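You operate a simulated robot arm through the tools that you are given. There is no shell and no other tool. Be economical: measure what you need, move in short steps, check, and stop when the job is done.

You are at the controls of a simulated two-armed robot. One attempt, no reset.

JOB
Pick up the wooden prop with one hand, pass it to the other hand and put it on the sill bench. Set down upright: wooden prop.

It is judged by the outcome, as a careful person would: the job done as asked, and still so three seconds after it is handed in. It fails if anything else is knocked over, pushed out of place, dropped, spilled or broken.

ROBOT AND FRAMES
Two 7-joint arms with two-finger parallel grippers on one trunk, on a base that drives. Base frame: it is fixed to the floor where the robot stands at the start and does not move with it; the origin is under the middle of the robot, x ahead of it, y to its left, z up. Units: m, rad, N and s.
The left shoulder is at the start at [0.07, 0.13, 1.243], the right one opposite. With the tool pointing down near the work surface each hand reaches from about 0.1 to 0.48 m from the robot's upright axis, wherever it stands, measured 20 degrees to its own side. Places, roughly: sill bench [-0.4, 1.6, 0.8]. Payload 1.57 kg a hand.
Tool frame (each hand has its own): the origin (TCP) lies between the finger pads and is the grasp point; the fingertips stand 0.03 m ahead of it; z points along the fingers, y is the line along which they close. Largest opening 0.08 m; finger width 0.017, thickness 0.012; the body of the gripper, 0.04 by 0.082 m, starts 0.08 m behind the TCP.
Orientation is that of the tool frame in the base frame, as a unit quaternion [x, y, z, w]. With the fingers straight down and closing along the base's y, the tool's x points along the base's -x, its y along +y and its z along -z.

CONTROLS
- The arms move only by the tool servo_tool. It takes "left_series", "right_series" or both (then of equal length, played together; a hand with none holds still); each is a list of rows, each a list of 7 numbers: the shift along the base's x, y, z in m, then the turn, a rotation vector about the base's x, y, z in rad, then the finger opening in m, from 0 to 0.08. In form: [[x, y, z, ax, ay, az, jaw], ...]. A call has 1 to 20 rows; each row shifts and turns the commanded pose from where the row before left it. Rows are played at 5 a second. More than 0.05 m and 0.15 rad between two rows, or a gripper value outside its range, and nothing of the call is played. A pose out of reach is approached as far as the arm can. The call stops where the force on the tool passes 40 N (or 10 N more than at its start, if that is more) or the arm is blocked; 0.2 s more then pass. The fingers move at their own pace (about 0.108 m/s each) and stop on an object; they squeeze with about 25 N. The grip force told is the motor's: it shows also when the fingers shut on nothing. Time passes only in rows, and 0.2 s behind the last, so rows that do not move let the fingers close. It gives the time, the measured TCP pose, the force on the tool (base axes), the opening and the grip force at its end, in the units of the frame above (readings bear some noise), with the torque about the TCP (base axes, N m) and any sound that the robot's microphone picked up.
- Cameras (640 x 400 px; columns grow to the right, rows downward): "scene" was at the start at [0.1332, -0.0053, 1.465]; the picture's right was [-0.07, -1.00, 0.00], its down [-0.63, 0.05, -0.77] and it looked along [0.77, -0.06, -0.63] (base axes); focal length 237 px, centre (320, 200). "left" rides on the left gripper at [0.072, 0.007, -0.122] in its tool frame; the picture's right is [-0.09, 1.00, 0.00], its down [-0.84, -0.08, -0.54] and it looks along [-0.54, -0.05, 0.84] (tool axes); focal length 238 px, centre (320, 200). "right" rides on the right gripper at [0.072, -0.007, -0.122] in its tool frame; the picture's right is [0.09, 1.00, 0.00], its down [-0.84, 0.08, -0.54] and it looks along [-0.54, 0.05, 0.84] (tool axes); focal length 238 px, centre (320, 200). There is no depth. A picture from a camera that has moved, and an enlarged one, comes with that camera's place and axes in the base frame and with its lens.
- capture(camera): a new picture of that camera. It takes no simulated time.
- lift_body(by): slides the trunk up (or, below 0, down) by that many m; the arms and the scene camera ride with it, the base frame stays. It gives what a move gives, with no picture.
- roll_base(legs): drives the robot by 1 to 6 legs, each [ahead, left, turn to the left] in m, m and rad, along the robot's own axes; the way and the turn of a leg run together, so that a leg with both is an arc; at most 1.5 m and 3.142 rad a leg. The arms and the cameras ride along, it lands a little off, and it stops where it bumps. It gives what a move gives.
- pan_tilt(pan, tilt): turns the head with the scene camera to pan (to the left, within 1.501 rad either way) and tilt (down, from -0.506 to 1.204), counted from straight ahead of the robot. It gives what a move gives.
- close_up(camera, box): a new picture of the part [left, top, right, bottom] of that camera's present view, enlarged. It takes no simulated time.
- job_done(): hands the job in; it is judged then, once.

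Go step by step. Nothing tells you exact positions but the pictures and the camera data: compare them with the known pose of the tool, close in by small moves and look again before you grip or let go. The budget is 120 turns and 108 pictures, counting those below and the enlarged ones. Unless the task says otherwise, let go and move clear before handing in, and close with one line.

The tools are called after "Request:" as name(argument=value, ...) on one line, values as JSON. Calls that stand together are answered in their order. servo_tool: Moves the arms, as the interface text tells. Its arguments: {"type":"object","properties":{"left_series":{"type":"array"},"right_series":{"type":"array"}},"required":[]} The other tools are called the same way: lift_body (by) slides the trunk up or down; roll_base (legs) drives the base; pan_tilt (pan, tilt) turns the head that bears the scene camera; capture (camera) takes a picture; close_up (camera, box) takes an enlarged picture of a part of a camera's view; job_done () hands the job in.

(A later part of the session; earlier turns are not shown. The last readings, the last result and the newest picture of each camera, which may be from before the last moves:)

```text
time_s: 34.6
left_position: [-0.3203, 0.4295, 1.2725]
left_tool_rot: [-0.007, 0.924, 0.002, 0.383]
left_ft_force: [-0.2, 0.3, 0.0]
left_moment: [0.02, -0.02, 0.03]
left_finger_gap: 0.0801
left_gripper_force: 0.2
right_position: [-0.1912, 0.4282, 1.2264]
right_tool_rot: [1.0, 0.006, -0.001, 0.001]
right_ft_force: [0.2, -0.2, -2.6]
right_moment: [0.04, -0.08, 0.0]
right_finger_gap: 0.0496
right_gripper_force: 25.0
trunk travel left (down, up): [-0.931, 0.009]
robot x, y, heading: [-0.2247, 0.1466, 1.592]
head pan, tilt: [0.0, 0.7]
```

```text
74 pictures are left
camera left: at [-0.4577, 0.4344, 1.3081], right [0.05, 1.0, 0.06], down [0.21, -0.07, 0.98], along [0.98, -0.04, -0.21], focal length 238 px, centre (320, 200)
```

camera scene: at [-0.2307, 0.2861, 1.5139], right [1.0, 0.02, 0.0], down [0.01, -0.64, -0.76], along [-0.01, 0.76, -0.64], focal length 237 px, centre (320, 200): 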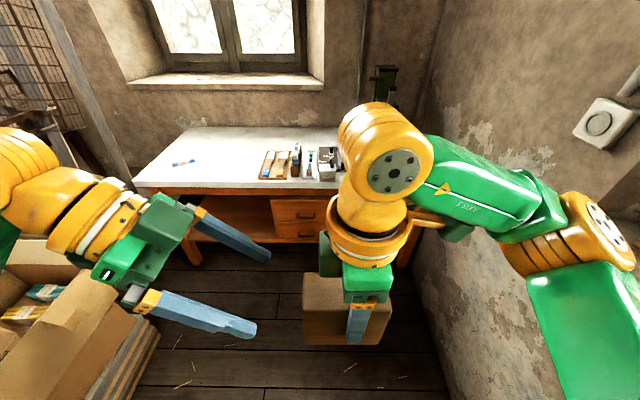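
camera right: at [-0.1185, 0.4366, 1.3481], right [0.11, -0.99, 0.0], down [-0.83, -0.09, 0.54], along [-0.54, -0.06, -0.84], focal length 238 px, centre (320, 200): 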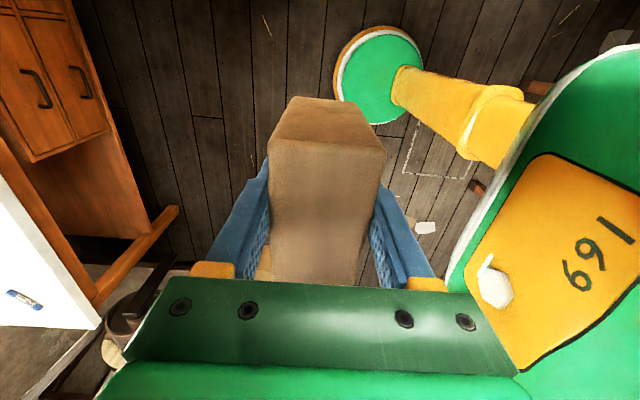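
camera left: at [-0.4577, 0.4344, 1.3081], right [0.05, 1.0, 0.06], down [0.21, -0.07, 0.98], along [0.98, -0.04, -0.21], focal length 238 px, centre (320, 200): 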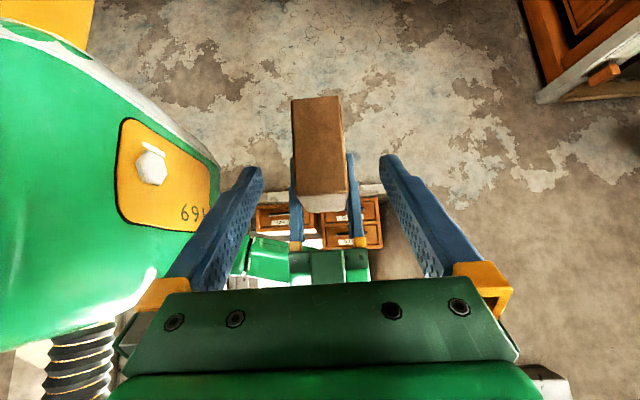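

The prop is centred between the left fingers in depth (y≈0.429). I slide in along the tool axis, first halfway.

Request:
servo_tool(left_series=[[0.023, 0, -0.0205, 0, 0, 0, 0.08], [0.023, 0, -0.0205, 0, 0, 0, 0.08], [0, 0, 0, 0, 0, 0, 0.08]])

Request:
capture(camera="left")

Request:
close_up(camera="scene", box=[180, 180, 440, 380])

```text
time_s: 35.4
left_position: [-0.2754, 0.4298, 1.2331]
left_tool_rot: [-0.007, 0.924, 0.003, 0.383]
left_ft_force: [-0.7, 0.2, 0.5]
left_moment: [0.0, -0.02, -0.03]
left_finger_gap: 0.08
left_gripper_force: 0.0
right_position: [-0.19, 0.4297, 1.2257]
right_tool_rot: [1.0, 0.007, -0.001, 0.0]
right_ft_force: [0.7, -0.4, -2.5]
right_moment: [0.01, 0.0, 0.0]
right_finger_gap: 0.0498
right_gripper_force: 25.5
trunk travel left (down, up): [-0.931, 0.009]
robot x, y, heading: [-0.2274, 0.1455, 1.586]
head pan, tilt: [0.0, 0.7]
```

```text
73 pictures are left
camera left: at [-0.4126, 0.4359, 1.269], right [0.05, 1.0, 0.06], down [0.21, -0.07, 0.98], along [0.98, -0.04, -0.21], focal length 238 px, centre (320, 200)
```

left: 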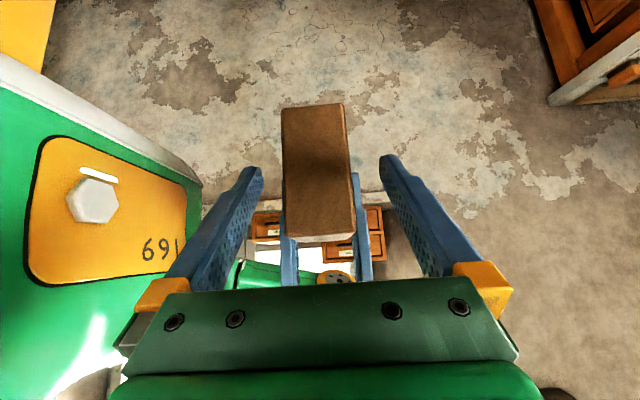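

```text
2.00 times, centred on (310, 280) of scene
camera zoom: at [-0.231, 0.286, 1.5139], right [1.0, 0.02, 0.0], down [0.01, -0.64, -0.76], along [-0.01, 0.76, -0.64], focal length 474 px, centre (340, 40)
```

zoom: 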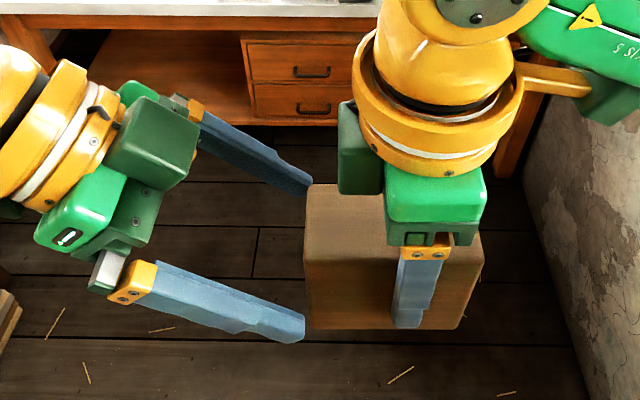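

Alignment holds and hardware is clear. I slide in the remaining 6 cm.

Request:
servo_tool(left_series=[[0.023, 0, -0.0215, 0, 0, 0, 0.08], [0.023, 0, -0.0215, 0, 0, 0, 0.08], [0, 0, 0, 0, 0, 0, 0.08]])

Request:
capture(camera="left")

Request:
close_up(camera="scene", box=[180, 180, 440, 380])

```text
time_s: 36.2
left_position: [-0.2316, 0.4306, 1.1891]
left_tool_rot: [-0.007, 0.924, 0.002, 0.383]
left_ft_force: [-0.2, 0.5, 0.2]
left_moment: [0.0, -0.02, 0.04]
left_finger_gap: 0.08
left_gripper_force: 0.1
right_position: [-0.1912, 0.4276, 1.2252]
right_tool_rot: [1.0, 0.006, -0.001, 0.001]
right_ft_force: [-0.2, 0.7, -3.0]
right_moment: [-0.03, -0.02, -0.01]
right_finger_gap: 0.0495
right_gripper_force: 24.7
trunk travel left (down, up): [-0.931, 0.009]
robot x, y, heading: [-0.2245, 0.1461, 1.588]
head pan, tilt: [0.0, 0.7]
```

```text
71 pictures are left
camera left: at [-0.3679, 0.4351, 1.2257], right [0.05, 1.0, 0.06], down [0.21, -0.07, 0.98], along [0.98, -0.04, -0.21], focal length 238 px, centre (320, 200)
```

left: 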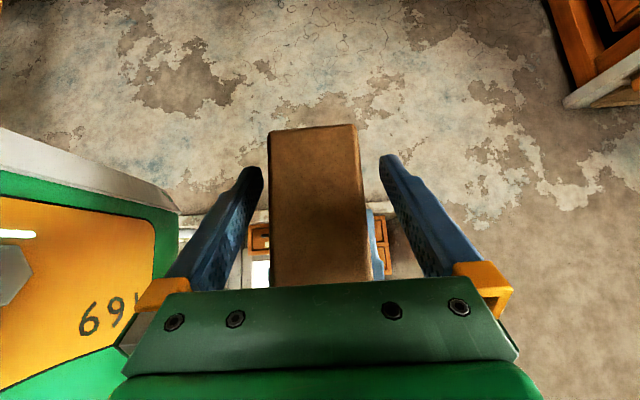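

```text
2.00 times, centred on (310, 280) of scene
camera zoom: at [-0.231, 0.2861, 1.5139], right [1.0, 0.02, 0.0], down [0.01, -0.64, -0.76], along [-0.01, 0.76, -0.64], focal length 474 px, centre (340, 40)
```

zoom: 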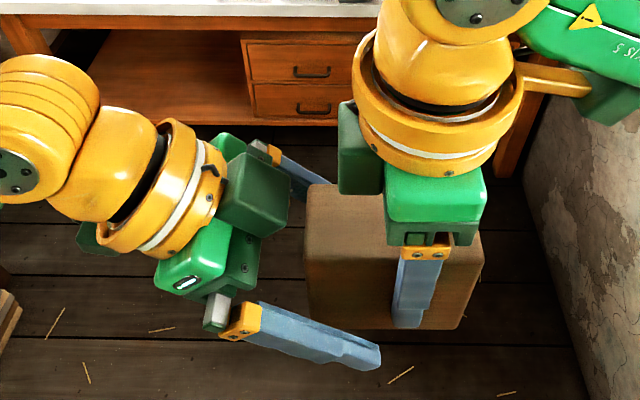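

Both left fingers straddle the prop's free end, clear of the right fingers. I close the left hand.

Request:
servo_tool(left_series=[[0, -0.001, 0, 0, 0, 0, 0.06], [0, 0, 0, 0, 0, 0, 0.05], [0, 0, 0, 0, 0, 0, 0.04], [0, 0, 0, 0, 0, 0, 0.03], [0, 0, 0, 0, 0, 0, 0.03]])

Request:
close_up(camera="scene", box=[180, 180, 440, 380])

Request:
capture(camera="left")

```text
time_s: 37.4
left_position: [-0.2295, 0.4273, 1.1881]
left_tool_rot: [-0.006, 0.924, 0.001, 0.382]
left_ft_force: [2.0, -0.9, -0.7]
left_moment: [-0.07, 0.2, -0.33]
left_finger_gap: 0.0497
left_gripper_force: 25.1
right_position: [-0.1911, 0.4291, 1.2255]
right_tool_rot: [1.0, 0.006, -0.001, 0.001]
right_ft_force: [-1.5, 1.5, -2.4]
right_moment: [0.13, -0.17, 0.28]
right_finger_gap: 0.0498
right_gripper_force: 25.2
trunk travel left (down, up): [-0.931, 0.009]
robot x, y, heading: [-0.2244, 0.1502, 1.587]
head pan, tilt: [0.0, 0.7]
```

```text
2.00 times, centred on (310, 280) of scene
camera zoom: at [-0.2302, 0.2865, 1.5138], right [1.0, 0.02, 0.0], down [0.01, -0.64, -0.76], along [-0.01, 0.76, -0.64], focal length 474 px, centre (340, 40)
```

zoom: 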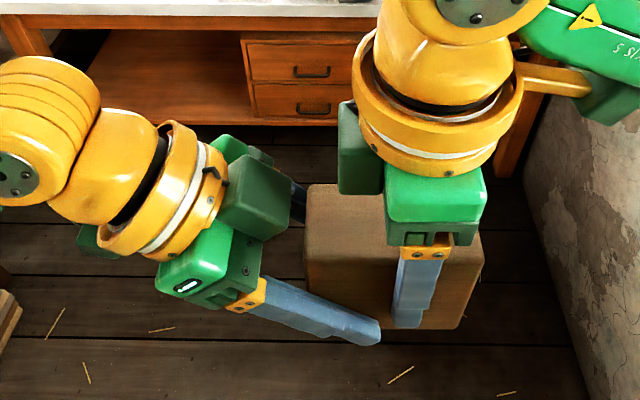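

```text
68 pictures are left
camera left: at [-0.3664, 0.434, 1.2258], right [0.05, 1.0, 0.06], down [0.21, -0.07, 0.97], along [0.98, -0.04, -0.21], focal length 238 px, centre (320, 200)
```

left: 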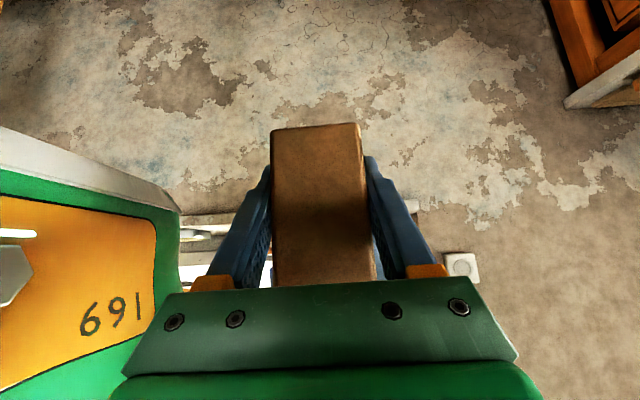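

Left grip matches the prop's width, but its fingertips reach about as low as the prop's underside, which would foul the bench. I reopen, shift the left hand up 1 cm and slightly out, and re-grip.

Request:
servo_tool(left_series=[[0, 0, 0, 0, 0, 0, 0.08], [0, 0, 0, 0, 0, 0, 0.08], [-0.008, 0, 0.011, 0, 0, 0, 0.08], [0, 0.001, 0, 0, 0, 0, 0.08], [0, 0, 0, 0, 0, 0, 0.06], [0, 0, 0, 0, 0, 0, 0.05], [0, 0, 0, 0, 0, 0, 0.04], [0, 0, 0, 0, 0, 0, 0.03], [0, 0, 0, 0, 0, 0, 0.03]])

Request:
close_up(camera="scene", box=[180, 180, 440, 380])

Request:
capture(camera="left")

```text
time_s: 39.4
left_position: [-0.2354, 0.4286, 1.2008]
left_tool_rot: [-0.007, 0.924, 0.002, 0.383]
left_ft_force: [-3.1, -15.1, 2.7]
left_moment: [0.04, -0.21, -0.24]
left_finger_gap: 0.0497
left_gripper_force: 24.4
right_position: [-0.1891, 0.429, 1.2258]
right_tool_rot: [1.0, 0.005, -0.001, 0.0]
right_ft_force: [2.2, 14.7, -5.9]
right_moment: [0.37, -0.06, -0.41]
right_finger_gap: 0.0497
right_gripper_force: 24.7
trunk travel left (down, up): [-0.931, 0.009]
robot x, y, heading: [-0.2256, 0.1503, 1.588]
head pan, tilt: [0.0, 0.7]
```

```text
2.00 times, centred on (310, 280) of scene
camera zoom: at [-0.2303, 0.2865, 1.5138], right [1.0, 0.02, 0.0], down [0.01, -0.64, -0.76], along [-0.01, 0.76, -0.64], focal length 474 px, centre (340, 40)
```

zoom: 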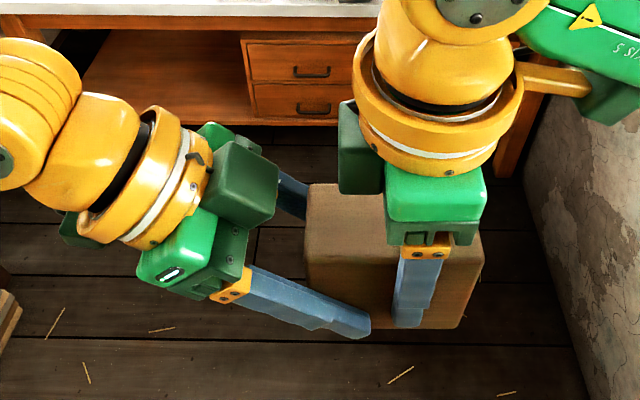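

```text
66 pictures are left
camera left: at [-0.373, 0.4346, 1.2368], right [0.05, 1.0, 0.06], down [0.21, -0.07, 0.98], along [0.98, -0.04, -0.21], focal length 238 px, centre (320, 200)
```

left: 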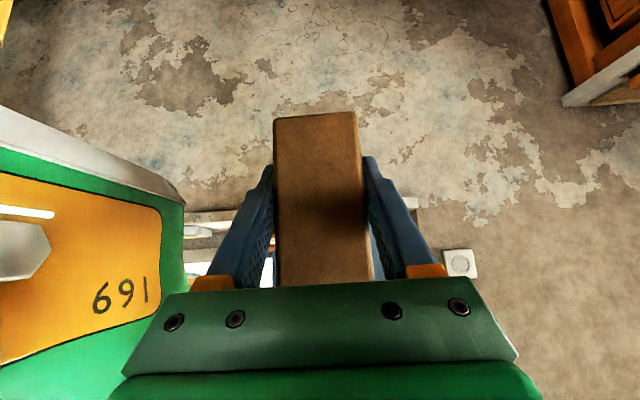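

Left now holds higher, firmly. I ease the small y-strain, open the right hand fully, and check before withdrawing.

Request:
servo_tool(left_series=[[0, -0.001, 0, 0, 0, 0, 0.03], [0, 0, 0, 0, 0, 0, 0.03], [0, 0, 0, 0, 0, 0, 0.03], [0, 0, 0, 0, 0, 0, 0.03]], right_series=[[0, 0, 0, 0, 0, 0, 0.03], [0, 0, 0, 0, 0, 0, 0.06], [0, 0, 0, 0, 0, 0, 0.08], [0, 0, 0, 0, 0, 0, 0.08]])

Request:
close_up(camera="scene", box=[180, 180, 440, 380])

Request:
capture(camera="right")

```text
time_s: 40.4
left_position: [-0.2355, 0.4283, 1.2008]
left_tool_rot: [-0.008, 0.924, 0.003, 0.383]
left_ft_force: [-0.6, 0.0, -0.1]
left_moment: [-0.01, 0.13, 0.01]
left_finger_gap: 0.0501
left_gripper_force: 25.1
right_position: [-0.1905, 0.4283, 1.2262]
right_tool_rot: [1.0, 0.006, -0.001, 0.001]
right_ft_force: [0.4, 0.2, -0.1]
right_moment: [0.02, 0.0, 0.01]
right_finger_gap: 0.0799
right_gripper_force: 0.1
trunk travel left (down, up): [-0.931, 0.009]
robot x, y, heading: [-0.2265, 0.1502, 1.587]
head pan, tilt: [0.0, 0.7]
```

```text
2.00 times, centred on (310, 280) of scene
camera zoom: at [-0.2303, 0.2865, 1.5138], right [1.0, 0.02, 0.0], down [0.01, -0.64, -0.76], along [-0.01, 0.76, -0.64], focal length 474 px, centre (340, 40)
```

zoom: 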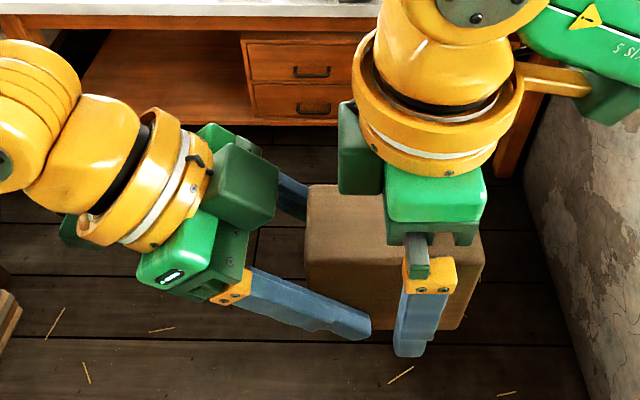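

```text
64 pictures are left
camera right: at [-0.1184, 0.4365, 1.3483], right [0.1, -0.99, 0.0], down [-0.83, -0.09, 0.54], along [-0.54, -0.06, -0.84], focal length 238 px, centre (320, 200)
```

right: 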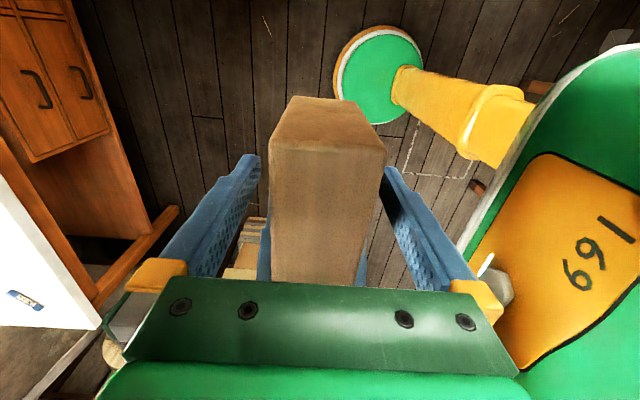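

The prop stays level in the left hand. I withdraw the right hand upward, then to the right.

Request:
servo_tool(right_series=[[0, 0, 0.03, 0, 0, 0, 0.08], [0, 0, 0.03, 0, 0, 0, 0.08], [0.02, 0, 0.03, 0, 0, 0, 0.08], [0.04, 0, 0, 0, 0, 0, 0.08], [0.04, 0, 0, 0, 0, 0, 0.08], [0.04, 0, 0, 0, 0, 0, 0.08], [0, 0, 0, 0, 0, 0, 0.08]])

Request:
capture(camera="scene")

Request:
capture(camera="left")

```text
time_s: 42.0
left_position: [-0.2346, 0.4287, 1.2012]
left_tool_rot: [-0.007, 0.924, 0.002, 0.383]
left_ft_force: [-0.6, -0.1, -3.2]
left_moment: [0.02, 0.12, 0.04]
left_finger_gap: 0.052
left_gripper_force: 24.6
right_position: [-0.0851, 0.3588, 1.275]
right_tool_rot: [1.0, 0.006, -0.001, 0.002]
right_ft_force: [-0.2, 0.6, -0.5]
right_moment: [0.01, 0.01, 0.0]
right_finger_gap: 0.0799
right_gripper_force: 0.1
right hand out of reach, approached as far as the arm can: row 1, 2, 3, 4, 5, 6
trunk travel left (down, up): [-0.931, 0.009]
robot x, y, heading: [-0.2257, 0.1514, 1.589]
head pan, tilt: [0.0, 0.7]
```

```text
63 pictures are left
camera scene: at [-0.2304, 0.2866, 1.5138], right [1.0, 0.02, 0.0], down [0.01, -0.64, -0.76], along [-0.01, 0.76, -0.64], focal length 237 px, centre (320, 200)
```

scene: 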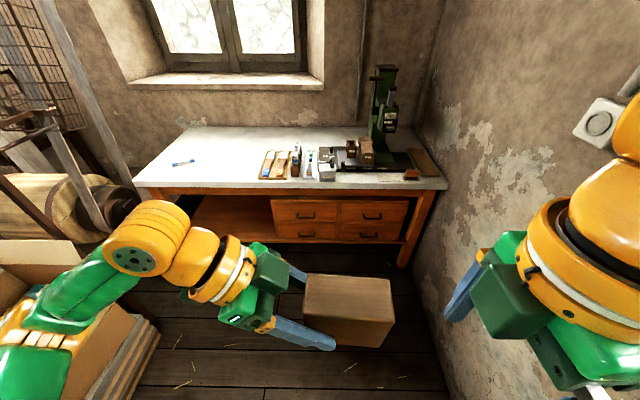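

```text
62 pictures are left
camera left: at [-0.373, 0.4336, 1.2365], right [0.05, 1.0, 0.06], down [0.21, -0.07, 0.97], along [0.98, -0.04, -0.21], focal length 238 px, centre (320, 200)
```

left: 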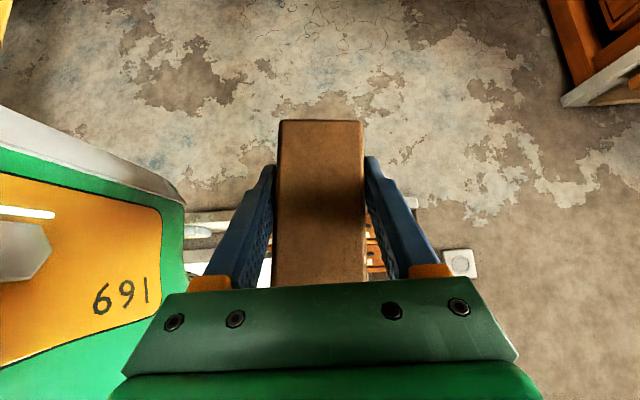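

The left hand has the prop alone. The opening grew 2 mm, so I zoom to see whether the prop shifted or tilted.

Request:
close_up(camera="scene", box=[230, 230, 430, 370])

Request:
capture(camera="right")

```text
2.86 times, centred on (330, 300) of scene
camera zoom: at [-0.2304, 0.2866, 1.5138], right [1.0, 0.02, 0.0], down [0.01, -0.64, -0.76], along [-0.01, 0.76, -0.64], focal length 677 px, centre (291, -86)
```

zoom: 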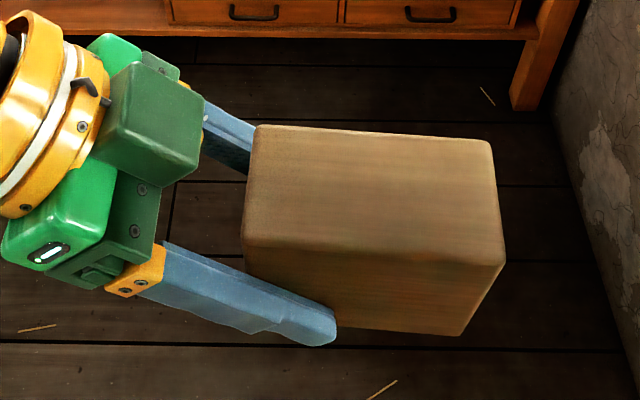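

```text
60 pictures are left
camera right: at [-0.0126, 0.3662, 1.3973], right [0.1, -0.99, 0.0], down [-0.84, -0.09, 0.54], along [-0.54, -0.06, -0.84], focal length 238 px, centre (320, 200)
```

right: 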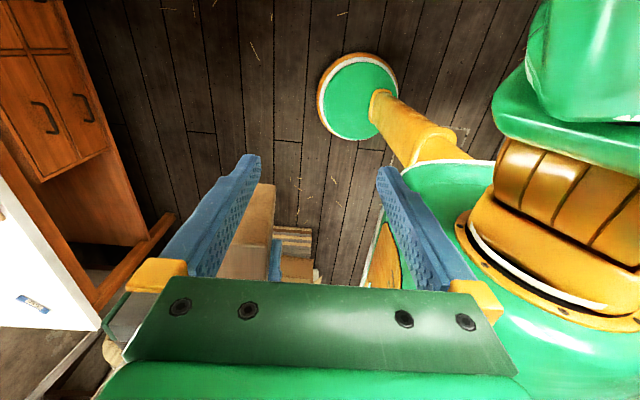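

The prop rolled only ~4° about its long axis during the withdrawal; it is still securely held and I can correct that later. Now I drive toward the clear part of the bench, staying at safe height.

Request:
roll_base(legs=[[0.6, 0.44, 0.0]])

Request:
pan_tilt(pan=0.1, tilt=0.85)

Request:
capture(camera="scene")

```text
time_s: 46.1
left_position: [-0.6877, 1.0262, 1.2006]
left_tool_rot: [-0.009, 0.924, 0.004, 0.382]
left_ft_force: [-0.2, 0.5, -3.3]
left_moment: [-0.03, 0.11, 0.01]
left_finger_gap: 0.0515
left_gripper_force: 24.8
right_position: [-0.5369, 0.9578, 1.2752]
right_tool_rot: [1.0, 0.01, -0.001, 0.001]
right_ft_force: [0.4, 0.0, 0.0]
right_moment: [0.02, 0.01, 0.03]
right_finger_gap: 0.0803
right_gripper_force: 0.0
trunk travel left (down, up): [-0.931, 0.009]
robot x, y, heading: [-0.6799, 0.7531, 1.597]
head pan, tilt: [0.0, 0.7]
```

```text
time_s: 46.8
left_position: [-0.6895, 1.0267, 1.1998]
left_tool_rot: [-0.01, 0.924, 0.004, 0.382]
left_ft_force: [-0.1, -0.4, -2.6]
left_moment: [-0.03, 0.11, 0.01]
left_finger_gap: 0.0517
left_gripper_force: 24.7
right_position: [-0.5372, 0.9583, 1.2748]
right_tool_rot: [1.0, 0.01, 0.0, 0.0]
right_ft_force: [0.0, -0.3, 0.1]
right_moment: [0.03, -0.02, -0.01]
right_finger_gap: 0.0801
right_gripper_force: 0.1
trunk travel left (down, up): [-0.931, 0.009]
robot x, y, heading: [-0.6777, 0.7511, 1.592]
head pan, tilt: [0.099, 0.85]
```

```text
59 pictures are left
camera scene: at [-0.6906, 0.8783, 1.5017], right [0.99, 0.12, 0.0], down [0.09, -0.75, -0.66], along [-0.08, 0.66, -0.75], focal length 237 px, centre (320, 200)
```

scene: 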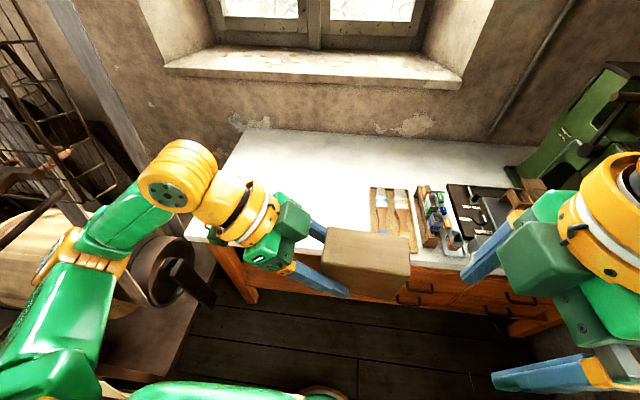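

Bench front edge is at y≈1.26 and the tray starts at x≈−0.56, so I'll set the prop around (−0.76, 1.41). I drive ahead another 0.22 m.

Request:
roll_base(legs=[[0.22, 0.06, -0.02]])

Request:
servo_tool(left_series=[[-0.02, 0.02, 0, 0, 0, 0, 0.03], [-0.02, 0.03, 0, 0, 0, 0, 0.03], [-0.01, 0.03, 0, 0, 0, 0, 0.03], [0, 0.03, 0, 0, 0, 0, 0.03], [0, 0.02, 0, 0, 0, 0, 0.03], [0, 0, 0, 0, 0, 0, 0.03]])

Request:
capture(camera="scene")

```text
time_s: 48.5
left_position: [-0.744, 1.2409, 1.2018]
left_tool_rot: [0.002, 0.924, 0.0, 0.382]
left_ft_force: [0.1, -1.4, -2.3]
left_moment: [0.01, 0.11, 0.01]
left_finger_gap: 0.0516
left_gripper_force: 25.0
right_position: [-0.5951, 1.1695, 1.2753]
right_tool_rot: [1.0, -0.004, 0.0, 0.0]
right_ft_force: [0.2, -0.1, -0.9]
right_moment: [0.03, 0.02, 0.0]
right_finger_gap: 0.0801
right_gripper_force: 0.2
trunk travel left (down, up): [-0.931, 0.009]
robot x, y, heading: [-0.7399, 0.9657, 1.565]
head pan, tilt: [0.099, 0.85]
```

```text
time_s: 49.9
left_position: [-0.7935, 1.3775, 1.1979]
left_tool_rot: [0.001, 0.924, -0.001, 0.383]
left_ft_force: [0.6, -1.0, -3.0]
left_moment: [0.01, 0.09, -0.01]
left_finger_gap: 0.0518
left_gripper_force: 25.4
right_position: [-0.5958, 1.173, 1.2755]
right_tool_rot: [1.0, -0.004, -0.001, 0.001]
right_ft_force: [0.3, 0.3, 0.1]
right_moment: [0.0, 0.04, 0.02]
right_finger_gap: 0.08
right_gripper_force: 0.1
trunk travel left (down, up): [-0.931, 0.009]
robot x, y, heading: [-0.7405, 0.964, 1.568]
head pan, tilt: [0.099, 0.85]
```

```text
58 pictures are left
camera scene: at [-0.7509, 1.0964, 1.5016], right [1.0, 0.1, 0.0], down [0.07, -0.75, -0.66], along [-0.06, 0.66, -0.75], focal length 237 px, centre (320, 200)
```

scene: 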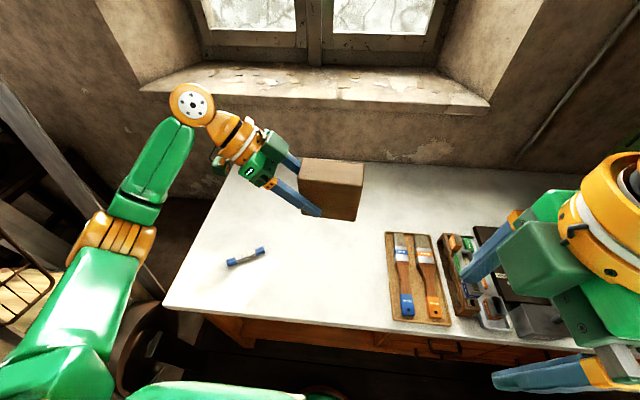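

The prop hovers over clear bench surface. I nudge it a little right and ahead, then lower the trunk in stages.

Request:
servo_tool(left_series=[[0.02, 0.015, 0, 0, 0, 0, 0.03], [0, 0.01, 0, 0, 0, 0, 0.03], [0, 0, 0, 0, 0, 0, 0.03]])

Request:
lift_body(by=-0.2)

Request:
capture(camera="scene")

Request:
capture(camera="left")

```text
time_s: 50.7
left_position: [-0.773, 1.3998, 1.1995]
left_tool_rot: [0.002, 0.924, -0.002, 0.382]
left_ft_force: [-0.7, 0.5, -2.3]
left_moment: [0.02, 0.11, -0.01]
left_finger_gap: 0.0514
left_gripper_force: 24.9
right_position: [-0.5967, 1.1722, 1.2747]
right_tool_rot: [1.0, -0.004, -0.001, 0.0]
right_ft_force: [-1.1, 0.2, 0.1]
right_moment: [0.0, 0.02, 0.02]
right_finger_gap: 0.0799
right_gripper_force: 0.2
trunk travel left (down, up): [-0.931, 0.009]
robot x, y, heading: [-0.7434, 0.9705, 1.566]
head pan, tilt: [0.099, 0.85]
```

```text
time_s: 52.9
left_position: [-0.7741, 1.4018, 0.9998]
left_tool_rot: [0.002, 0.924, -0.001, 0.382]
left_ft_force: [-0.1, 0.1, -3.9]
left_moment: [0.03, 0.13, -0.02]
left_finger_gap: 0.0513
left_gripper_force: 24.8
right_position: [-0.5963, 1.1725, 1.076]
right_tool_rot: [1.0, -0.004, 0.0, 0.0]
right_ft_force: [0.4, 0.0, 0.2]
right_moment: [0.0, 0.06, 0.01]
right_finger_gap: 0.0803
right_gripper_force: 0.0
trunk travel left (down, up): [-0.731, 0.209]
robot x, y, heading: [-0.739, 0.9681, 1.568]
head pan, tilt: [0.099, 0.85]
```

```text
57 pictures are left
camera scene: at [-0.7506, 1.0969, 1.3016], right [1.0, 0.1, 0.0], down [0.07, -0.75, -0.66], along [-0.06, 0.66, -0.75], focal length 237 px, centre (320, 200)
```

scene: 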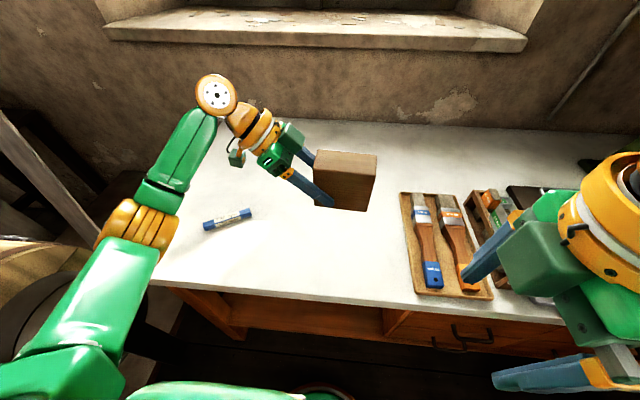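

```text
56 pictures are left
camera left: at [-0.911, 1.4086, 1.0357], right [0.07, 1.0, 0.06], down [0.21, -0.08, 0.97], along [0.98, -0.05, -0.21], focal length 238 px, centre (320, 200)
```

left: 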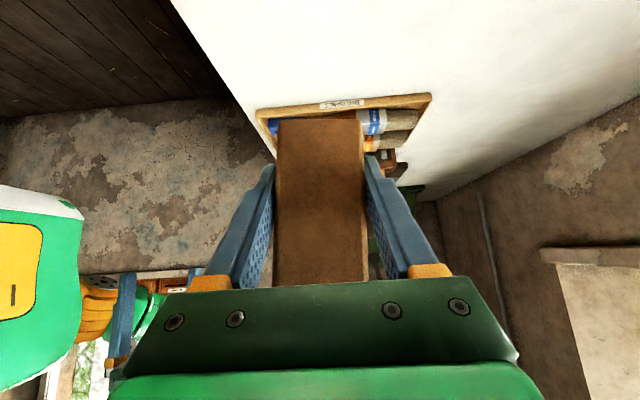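

Looking good; to keep the elbow clear of the bench I do the remaining lowering with the arm, with a slight roll correction, then look again.

Request:
servo_tool(left_series=[[0, 0, -0.03, -0.02, 0, 0, 0.03], [0, 0, -0.03, -0.02, 0, 0, 0.03], [0, 0, -0.03, -0.02, 0, 0, 0.03], [0, 0, 0, 0, 0, 0, 0.03]])

Request:
capture(camera="scene")

Request:
close_up(camera="scene", box=[250, 110, 410, 250])

Request:
capture(camera="left")

```text
time_s: 53.9
left_position: [-0.7755, 1.3974, 0.9114]
left_tool_rot: [-0.01, 0.923, -0.03, 0.382]
left_ft_force: [-0.3, -0.8, -3.0]
left_moment: [0.01, 0.14, 0.0]
left_finger_gap: 0.0516
left_gripper_force: 25.0
right_position: [-0.5955, 1.1738, 1.0752]
right_tool_rot: [1.0, -0.004, -0.001, 0.001]
right_ft_force: [0.4, 0.5, 0.0]
right_moment: [0.01, 0.03, 0.0]
right_finger_gap: 0.0801
right_gripper_force: 0.1
trunk travel left (down, up): [-0.731, 0.209]
robot x, y, heading: [-0.7382, 0.9695, 1.565]
head pan, tilt: [0.099, 0.85]
```

```text
55 pictures are left
camera scene: at [-0.7506, 1.0969, 1.3016], right [1.0, 0.1, 0.0], down [0.07, -0.75, -0.66], along [-0.06, 0.66, -0.75], focal length 237 px, centre (320, 200)
```

scene: 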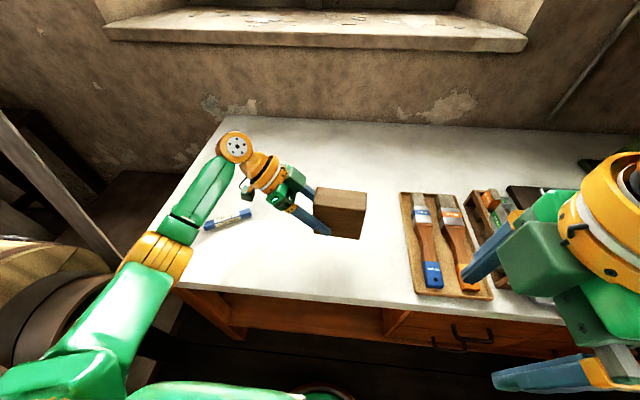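

```text
2.86 times, centred on (330, 180) of scene
camera zoom: at [-0.7506, 1.0969, 1.3016], right [1.0, 0.1, 0.0], down [0.07, -0.75, -0.66], along [-0.06, 0.66, -0.75], focal length 677 px, centre (291, 257)
```

zoom: 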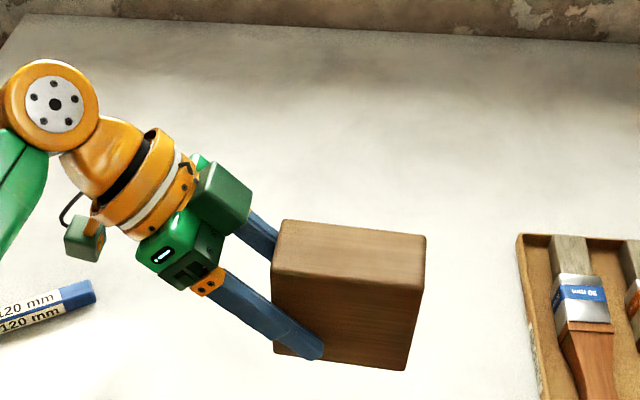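

```text
53 pictures are left
camera left: at [-0.913, 1.4078, 0.9462], right [0.07, 1.0, 0.0], down [0.21, -0.02, 0.98], along [0.98, -0.07, -0.21], focal length 238 px, centre (320, 200)
```

left: 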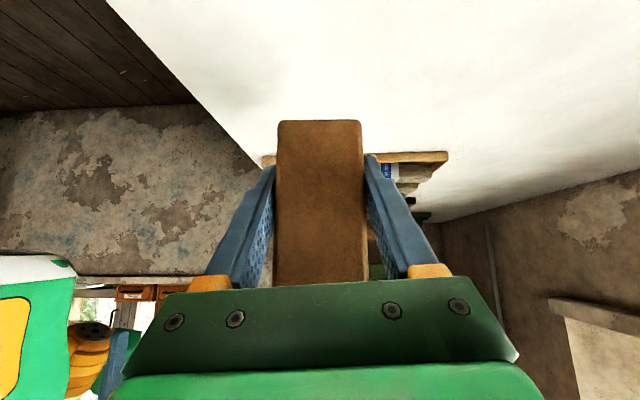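

The prop hangs upright with its bottom around z≈0.866. I lower 5 cm more, then check near contact.

Request:
servo_tool(left_series=[[0, 0, -0.02, 0, 0, 0, 0.03], [0, 0, -0.02, 0, 0, 0, 0.03], [0, 0, -0.01, 0, 0, 0, 0.03], [0, 0, 0, 0, 0, 0, 0.03]])

Request:
capture(camera="left")

Request:
close_up(camera="scene", box=[150, 110, 410, 310])

```text
time_s: 54.9
left_position: [-0.7746, 1.3996, 0.8591]
left_tool_rot: [-0.009, 0.923, -0.03, 0.383]
left_ft_force: [-0.3, -0.7, -2.4]
left_moment: [0.03, 0.09, 0.0]
left_finger_gap: 0.0514
left_gripper_force: 25.4
right_position: [-0.5961, 1.1745, 1.0754]
right_tool_rot: [1.0, -0.003, -0.001, 0.001]
right_ft_force: [-0.7, -0.8, -0.3]
right_moment: [-0.02, 0.04, 0.0]
right_finger_gap: 0.08
right_gripper_force: 0.1
trunk travel left (down, up): [-0.731, 0.209]
robot x, y, heading: [-0.7421, 0.9673, 1.567]
head pan, tilt: [0.099, 0.85]
```

```text
52 pictures are left
camera left: at [-0.9116, 1.4094, 0.8943], right [0.07, 1.0, 0.0], down [0.21, -0.02, 0.98], along [0.98, -0.07, -0.21], focal length 238 px, centre (320, 200)
```

left: 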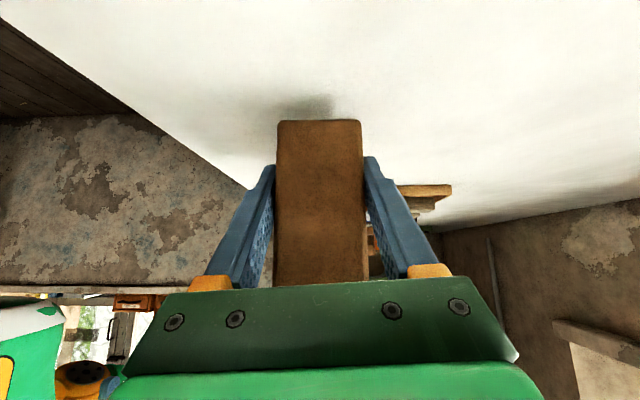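

```text
2.00 times, centred on (280, 210) of scene
camera zoom: at [-0.7507, 1.0969, 1.3016], right [1.0, 0.1, 0.0], down [0.07, -0.75, -0.66], along [-0.06, 0.66, -0.75], focal length 474 px, centre (400, 180)
```

zoom: 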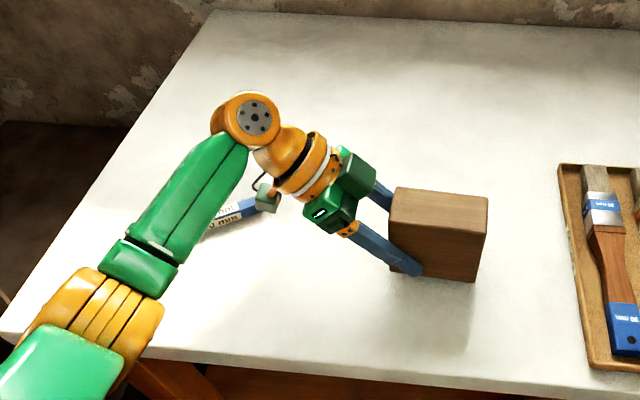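

The shadow has nearly closed under the prop and the camera block clears the marker. I lower in small steps watching the force.

Request:
servo_tool(left_series=[[0, 0, -0.005, 0, 0, 0, 0.03], [0, 0, -0.004, 0, 0, 0, 0.03], [0, 0, 0, 0, 0, 0, 0.03]])

Request:
capture(camera="left")

```text
time_s: 55.6
left_position: [-0.773, 1.3991, 0.8495]
left_tool_rot: [-0.01, 0.923, -0.03, 0.383]
left_ft_force: [-0.4, 0.6, -2.3]
left_moment: [0.04, 0.06, 0.0]
left_finger_gap: 0.0514
left_gripper_force: 24.8
right_position: [-0.5973, 1.1729, 1.0754]
right_tool_rot: [1.0, -0.004, -0.001, 0.001]
right_ft_force: [-1.3, 0.4, -0.1]
right_moment: [-0.02, 0.01, 0.07]
right_finger_gap: 0.0799
right_gripper_force: 0.0
trunk travel left (down, up): [-0.731, 0.209]
robot x, y, heading: [-0.7406, 0.9658, 1.569]
head pan, tilt: [0.099, 0.85]
```

```text
50 pictures are left
camera left: at [-0.9101, 1.4094, 0.8847], right [0.07, 1.0, 0.0], down [0.21, -0.02, 0.98], along [0.98, -0.07, -0.21], focal length 238 px, centre (320, 200)
```

left: 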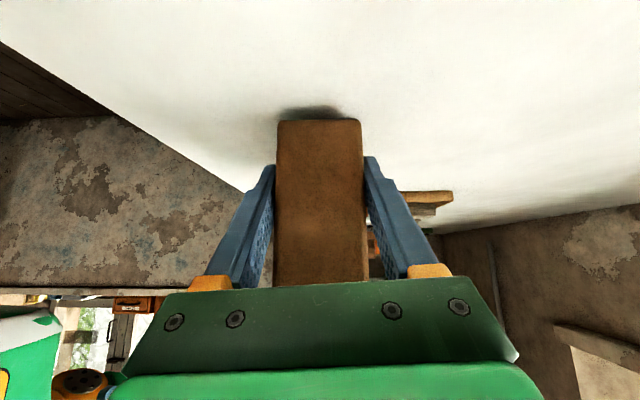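

Still a few millimetres above the bench; I continue down in 3 mm and 2 mm steps.

Request:
servo_tool(left_series=[[0, 0, -0.003, 0, 0, 0, 0.03], [0, 0, 0, 0, 0, 0, 0.03]])

Request:
servo_tool(left_series=[[0, 0, -0.002, 0, 0, 0, 0.03], [0, 0, 0, 0, 0, 0, 0.03]])

Request:
capture(camera="left")

```text
time_s: 56.2
left_position: [-0.7725, 1.4002, 0.8466]
left_tool_rot: [-0.009, 0.923, -0.03, 0.383]
left_ft_force: [-0.1, 0.0, -2.0]
left_moment: [-0.02, 0.11, -0.02]
left_finger_gap: 0.0514
left_gripper_force: 25.2
right_position: [-0.5962, 1.1743, 1.0746]
right_tool_rot: [1.0, -0.003, -0.001, 0.001]
right_ft_force: [-0.2, -0.2, 0.7]
right_moment: [0.01, -0.01, 0.01]
right_finger_gap: 0.0798
right_gripper_force: 0.0
trunk travel left (down, up): [-0.731, 0.209]
robot x, y, heading: [-0.7409, 0.9688, 1.568]
head pan, tilt: [0.099, 0.85]
```

```text
time_s: 56.9
left_position: [-0.7738, 1.3988, 0.8438]
left_tool_rot: [-0.009, 0.923, -0.03, 0.383]
left_ft_force: [0.2, 0.4, -3.1]
left_moment: [-0.01, 0.13, 0.0]
left_finger_gap: 0.0514
left_gripper_force: 25.4
right_position: [-0.5955, 1.1742, 1.0747]
right_tool_rot: [1.0, -0.005, -0.001, 0.001]
right_ft_force: [0.1, -0.4, 0.1]
right_moment: [-0.02, -0.01, 0.03]
right_finger_gap: 0.08
right_gripper_force: 0.1
trunk travel left (down, up): [-0.731, 0.209]
robot x, y, heading: [-0.7394, 0.9657, 1.569]
head pan, tilt: [0.099, 0.85]
```

```text
49 pictures are left
camera left: at [-0.9113, 1.4095, 0.8799], right [0.07, 1.0, 0.0], down [0.21, -0.02, 0.98], along [0.98, -0.07, -0.21], focal length 238 px, centre (320, 200)
```

left: 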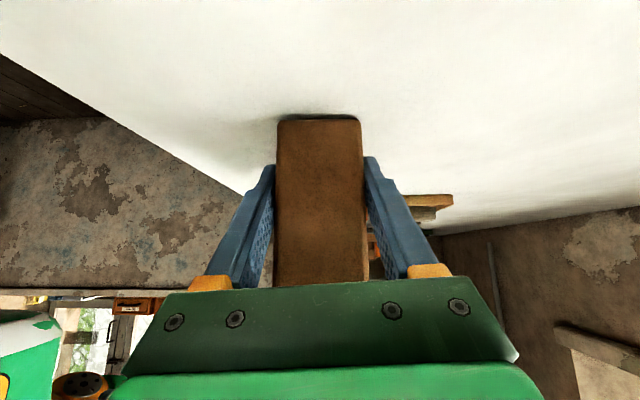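

A thin dark line remains under the prop, so it is almost down. Two more 2 mm steps with checks.

Request:
servo_tool(left_series=[[0, 0, -0.002, 0, 0, 0, 0.03], [0, 0, 0, 0, 0, 0, 0.03]])

Request:
servo_tool(left_series=[[0, 0, -0.0015, 0, 0, 0, 0.03], [0, 0, 0, 0, 0, 0, 0.03]])

Request:
close_up(camera="left", box=[240, 80, 400, 200])

```text
time_s: 57.5
left_position: [-0.7735, 1.3998, 0.8434]
left_tool_rot: [-0.01, 0.923, -0.029, 0.383]
left_ft_force: [-0.3, 0.0, -3.0]
left_moment: [0.0, 0.06, -0.01]
left_finger_gap: 0.0515
left_gripper_force: 25.6
right_position: [-0.5967, 1.1735, 1.0754]
right_tool_rot: [1.0, -0.004, -0.001, 0.0]
right_ft_force: [-0.1, 0.5, 0.3]
right_moment: [0.01, 0.01, 0.01]
right_finger_gap: 0.0802
right_gripper_force: 0.0
trunk travel left (down, up): [-0.731, 0.209]
robot x, y, heading: [-0.7435, 0.9637, 1.565]
head pan, tilt: [0.099, 0.85]
```

```text
time_s: 58.0
left_position: [-0.7735, 1.3998, 0.8422]
left_tool_rot: [-0.01, 0.924, -0.029, 0.382]
left_ft_force: [-0.1, -0.1, -2.9]
left_moment: [0.0, 0.1, -0.02]
left_finger_gap: 0.0513
left_gripper_force: 24.8
right_position: [-0.5949, 1.1742, 1.0743]
right_tool_rot: [1.0, -0.004, -0.001, 0.001]
right_ft_force: [0.2, 0.3, 0.5]
right_moment: [-0.02, 0.06, 0.01]
right_finger_gap: 0.08
right_gripper_force: 0.1
trunk travel left (down, up): [-0.731, 0.209]
robot x, y, heading: [-0.7428, 0.974, 1.57]
head pan, tilt: [0.099, 0.85]
```

```text
3.33 times, centred on (320, 140) of left
camera zoom: at [-0.9109, 1.4095, 0.8775], right [0.07, 1.0, 0.0], down [0.21, -0.02, 0.98], along [0.98, -0.07, -0.21], focal length 794 px, centre (320, 400)
```

zoom: 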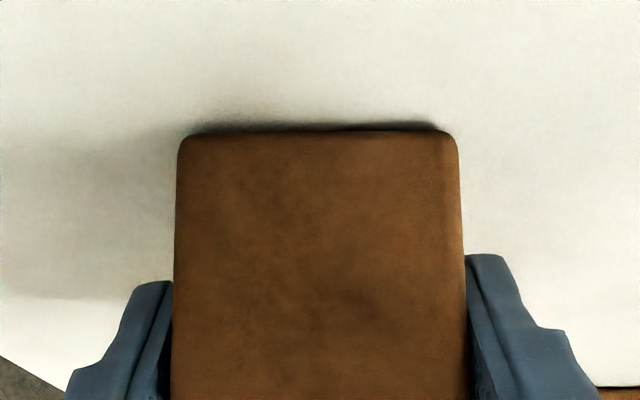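

Still no contact force; I keep stepping down 1.5 mm at a time.

Request:
servo_tool(left_series=[[0, 0, -0.0015, 0, 0, 0, 0.03], [0, 0, 0, 0, 0, 0, 0.03]])

Request:
servo_tool(left_series=[[0, 0, -0.0015, 0, 0, 0, 0.03], [0, 0, 0, 0, 0, 0, 0.03]])

Request:
close_up(camera="left", box=[240, 80, 400, 200])

```text
time_s: 58.6
left_position: [-0.7735, 1.3979, 0.8404]
left_tool_rot: [-0.009, 0.923, -0.029, 0.383]
left_ft_force: [0.1, 1.8, 0.8]
left_moment: [0.18, 0.09, 0.02]
left_finger_gap: 0.0514
left_gripper_force: 24.9
right_position: [-0.5967, 1.1733, 1.0754]
right_tool_rot: [1.0, -0.003, -0.001, 0.0]
right_ft_force: [0.1, -0.5, 0.3]
right_moment: [0.01, -0.01, 0.0]
right_finger_gap: 0.0801
right_gripper_force: 0.0
trunk travel left (down, up): [-0.731, 0.209]
robot x, y, heading: [-0.7416, 0.9678, 1.57]
head pan, tilt: [0.099, 0.85]
```

```text
time_s: 59.2
left_position: [-0.7735, 1.4, 0.8407]
left_tool_rot: [-0.009, 0.923, -0.026, 0.383]
left_ft_force: [-3.8, 6.1, 16.6]
left_moment: [0.58, 0.43, -0.05]
left_finger_gap: 0.0509
left_gripper_force: 24.9
right_position: [-0.5967, 1.1719, 1.0752]
right_tool_rot: [1.0, -0.003, 0.0, 0.0]
right_ft_force: [-0.8, -0.4, 0.3]
right_moment: [-0.03, 0.02, -0.02]
right_finger_gap: 0.0801
right_gripper_force: 0.2
trunk travel left (down, up): [-0.731, 0.209]
robot x, y, heading: [-0.7432, 0.9665, 1.565]
head pan, tilt: [0.099, 0.85]
```

```text
3.33 times, centred on (320, 140) of left
camera zoom: at [-0.9112, 1.4089, 0.8762], right [0.07, 1.0, 0.01], down [0.21, -0.02, 0.98], along [0.98, -0.07, -0.21], focal length 794 px, centre (320, 400)
```

zoom: 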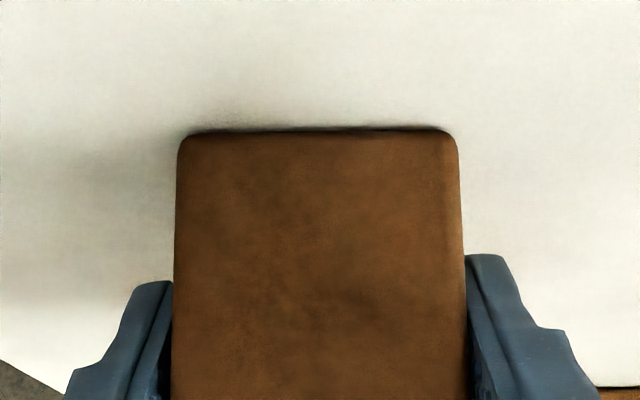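

Contact: the far bottom edge touches first, so I roll back ~1.5° to seat it flat, then open slowly.

Request:
servo_tool(left_series=[[0, 0, 0, 0.015, 0, 0, 0.03], [0, 0, -0.0003, 0.01, 0, 0, 0.03], [0, 0, 0, 0, 0, 0, 0.03]])

Request:
close_up(camera="left", box=[240, 80, 400, 200])

Request:
close_up(camera="scene", box=[250, 150, 410, 270])

```text
time_s: 60.0
left_position: [-0.7725, 1.3978, 0.8402]
left_tool_rot: [-0.005, 0.924, -0.016, 0.383]
left_ft_force: [-2.0, 2.1, 11.1]
left_moment: [-0.08, -0.57, -0.21]
left_finger_gap: 0.0507
left_gripper_force: 25.2
right_position: [-0.5964, 1.1709, 1.0772]
right_tool_rot: [1.0, -0.003, 0.0, 0.0]
right_ft_force: [0.3, 0.1, -1.1]
right_moment: [-0.01, 0.01, 0.0]
right_finger_gap: 0.0798
right_gripper_force: 0.0
trunk travel left (down, up): [-0.731, 0.209]
robot x, y, heading: [-0.739, 0.9673, 1.566]
head pan, tilt: [0.099, 0.85]
```

```text
3.33 times, centred on (320, 140) of left
camera zoom: at [-0.9111, 1.407, 0.8759], right [0.07, 1.0, 0.03], down [0.21, -0.04, 0.98], along [0.98, -0.06, -0.21], focal length 794 px, centre (320, 400)
```

zoom: 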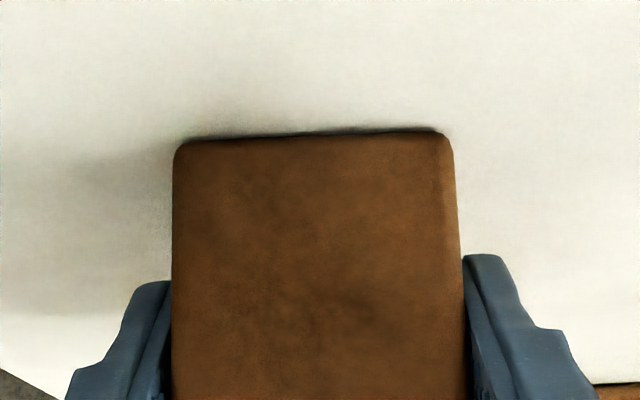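

```text
3.33 times, centred on (330, 210) of scene
camera zoom: at [-0.7516, 1.0936, 1.3019], right [1.0, 0.1, 0.0], down [0.07, -0.75, -0.66], along [-0.06, 0.66, -0.75], focal length 790 px, centre (287, 167)
```

zoom: 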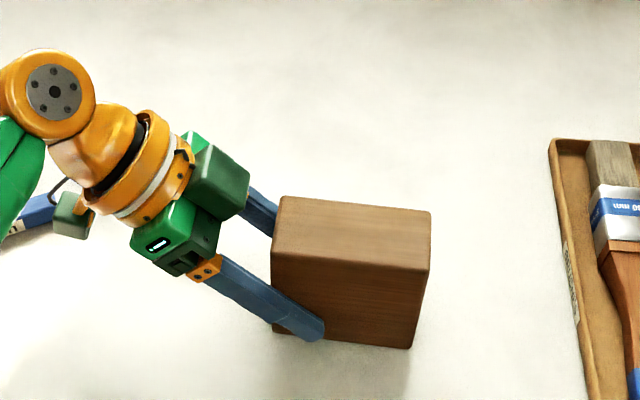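

It is essentially flat on the bench (any residual gap is under ~1 mm). I open the left fingers gradually.

Request:
servo_tool(left_series=[[0, 0, 0, 0, -0.008, 0, 0.03], [0, 0, 0, 0, 0, 0, 0.049], [0, 0, 0, 0, 0, 0, 0.054], [0, 0, 0, 0, 0, 0, 0.06], [0, 0, 0, 0, 0, 0, 0.07], [0, 0, 0, 0, 0, 0, 0.08], [0, 0, 0, 0, 0, 0, 0.08]])

Request:
capture(camera="left")

Request:
close_up(camera="scene", box=[250, 150, 410, 270])

```text
time_s: 61.6
left_position: [-0.7746, 1.3991, 0.8384]
left_tool_rot: [-0.004, 0.922, -0.018, 0.386]
left_ft_force: [-0.1, 0.0, -1.5]
left_moment: [0.04, -0.02, -0.02]
left_finger_gap: 0.0804
left_gripper_force: 0.0
right_position: [-0.5972, 1.1722, 1.0755]
right_tool_rot: [1.0, -0.004, 0.0, 0.001]
right_ft_force: [1.2, -0.1, -0.7]
right_moment: [0.0, 0.02, -0.02]
right_finger_gap: 0.08
right_gripper_force: 0.1
trunk travel left (down, up): [-0.731, 0.209]
robot x, y, heading: [-0.7423, 0.9706, 1.57]
head pan, tilt: [0.099, 0.85]
```

```text
44 pictures are left
camera left: at [-0.911, 1.4085, 0.8742], right [0.07, 1.0, 0.03], down [0.2, -0.04, 0.98], along [0.98, -0.06, -0.2], focal length 238 px, centre (320, 200)
```

left: 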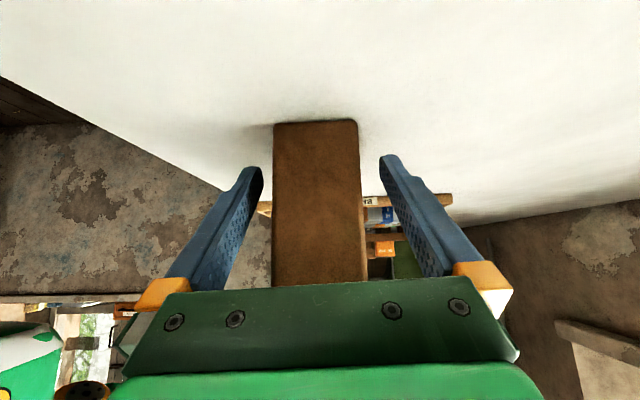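

```text
3.33 times, centred on (330, 210) of scene
camera zoom: at [-0.7507, 1.0962, 1.3016], right [1.0, 0.1, 0.0], down [0.07, -0.75, -0.66], along [-0.06, 0.66, -0.75], focal length 790 px, centre (287, 167)
```

zoom: 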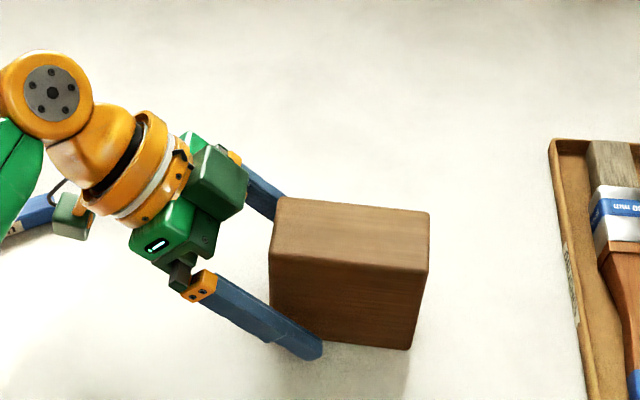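

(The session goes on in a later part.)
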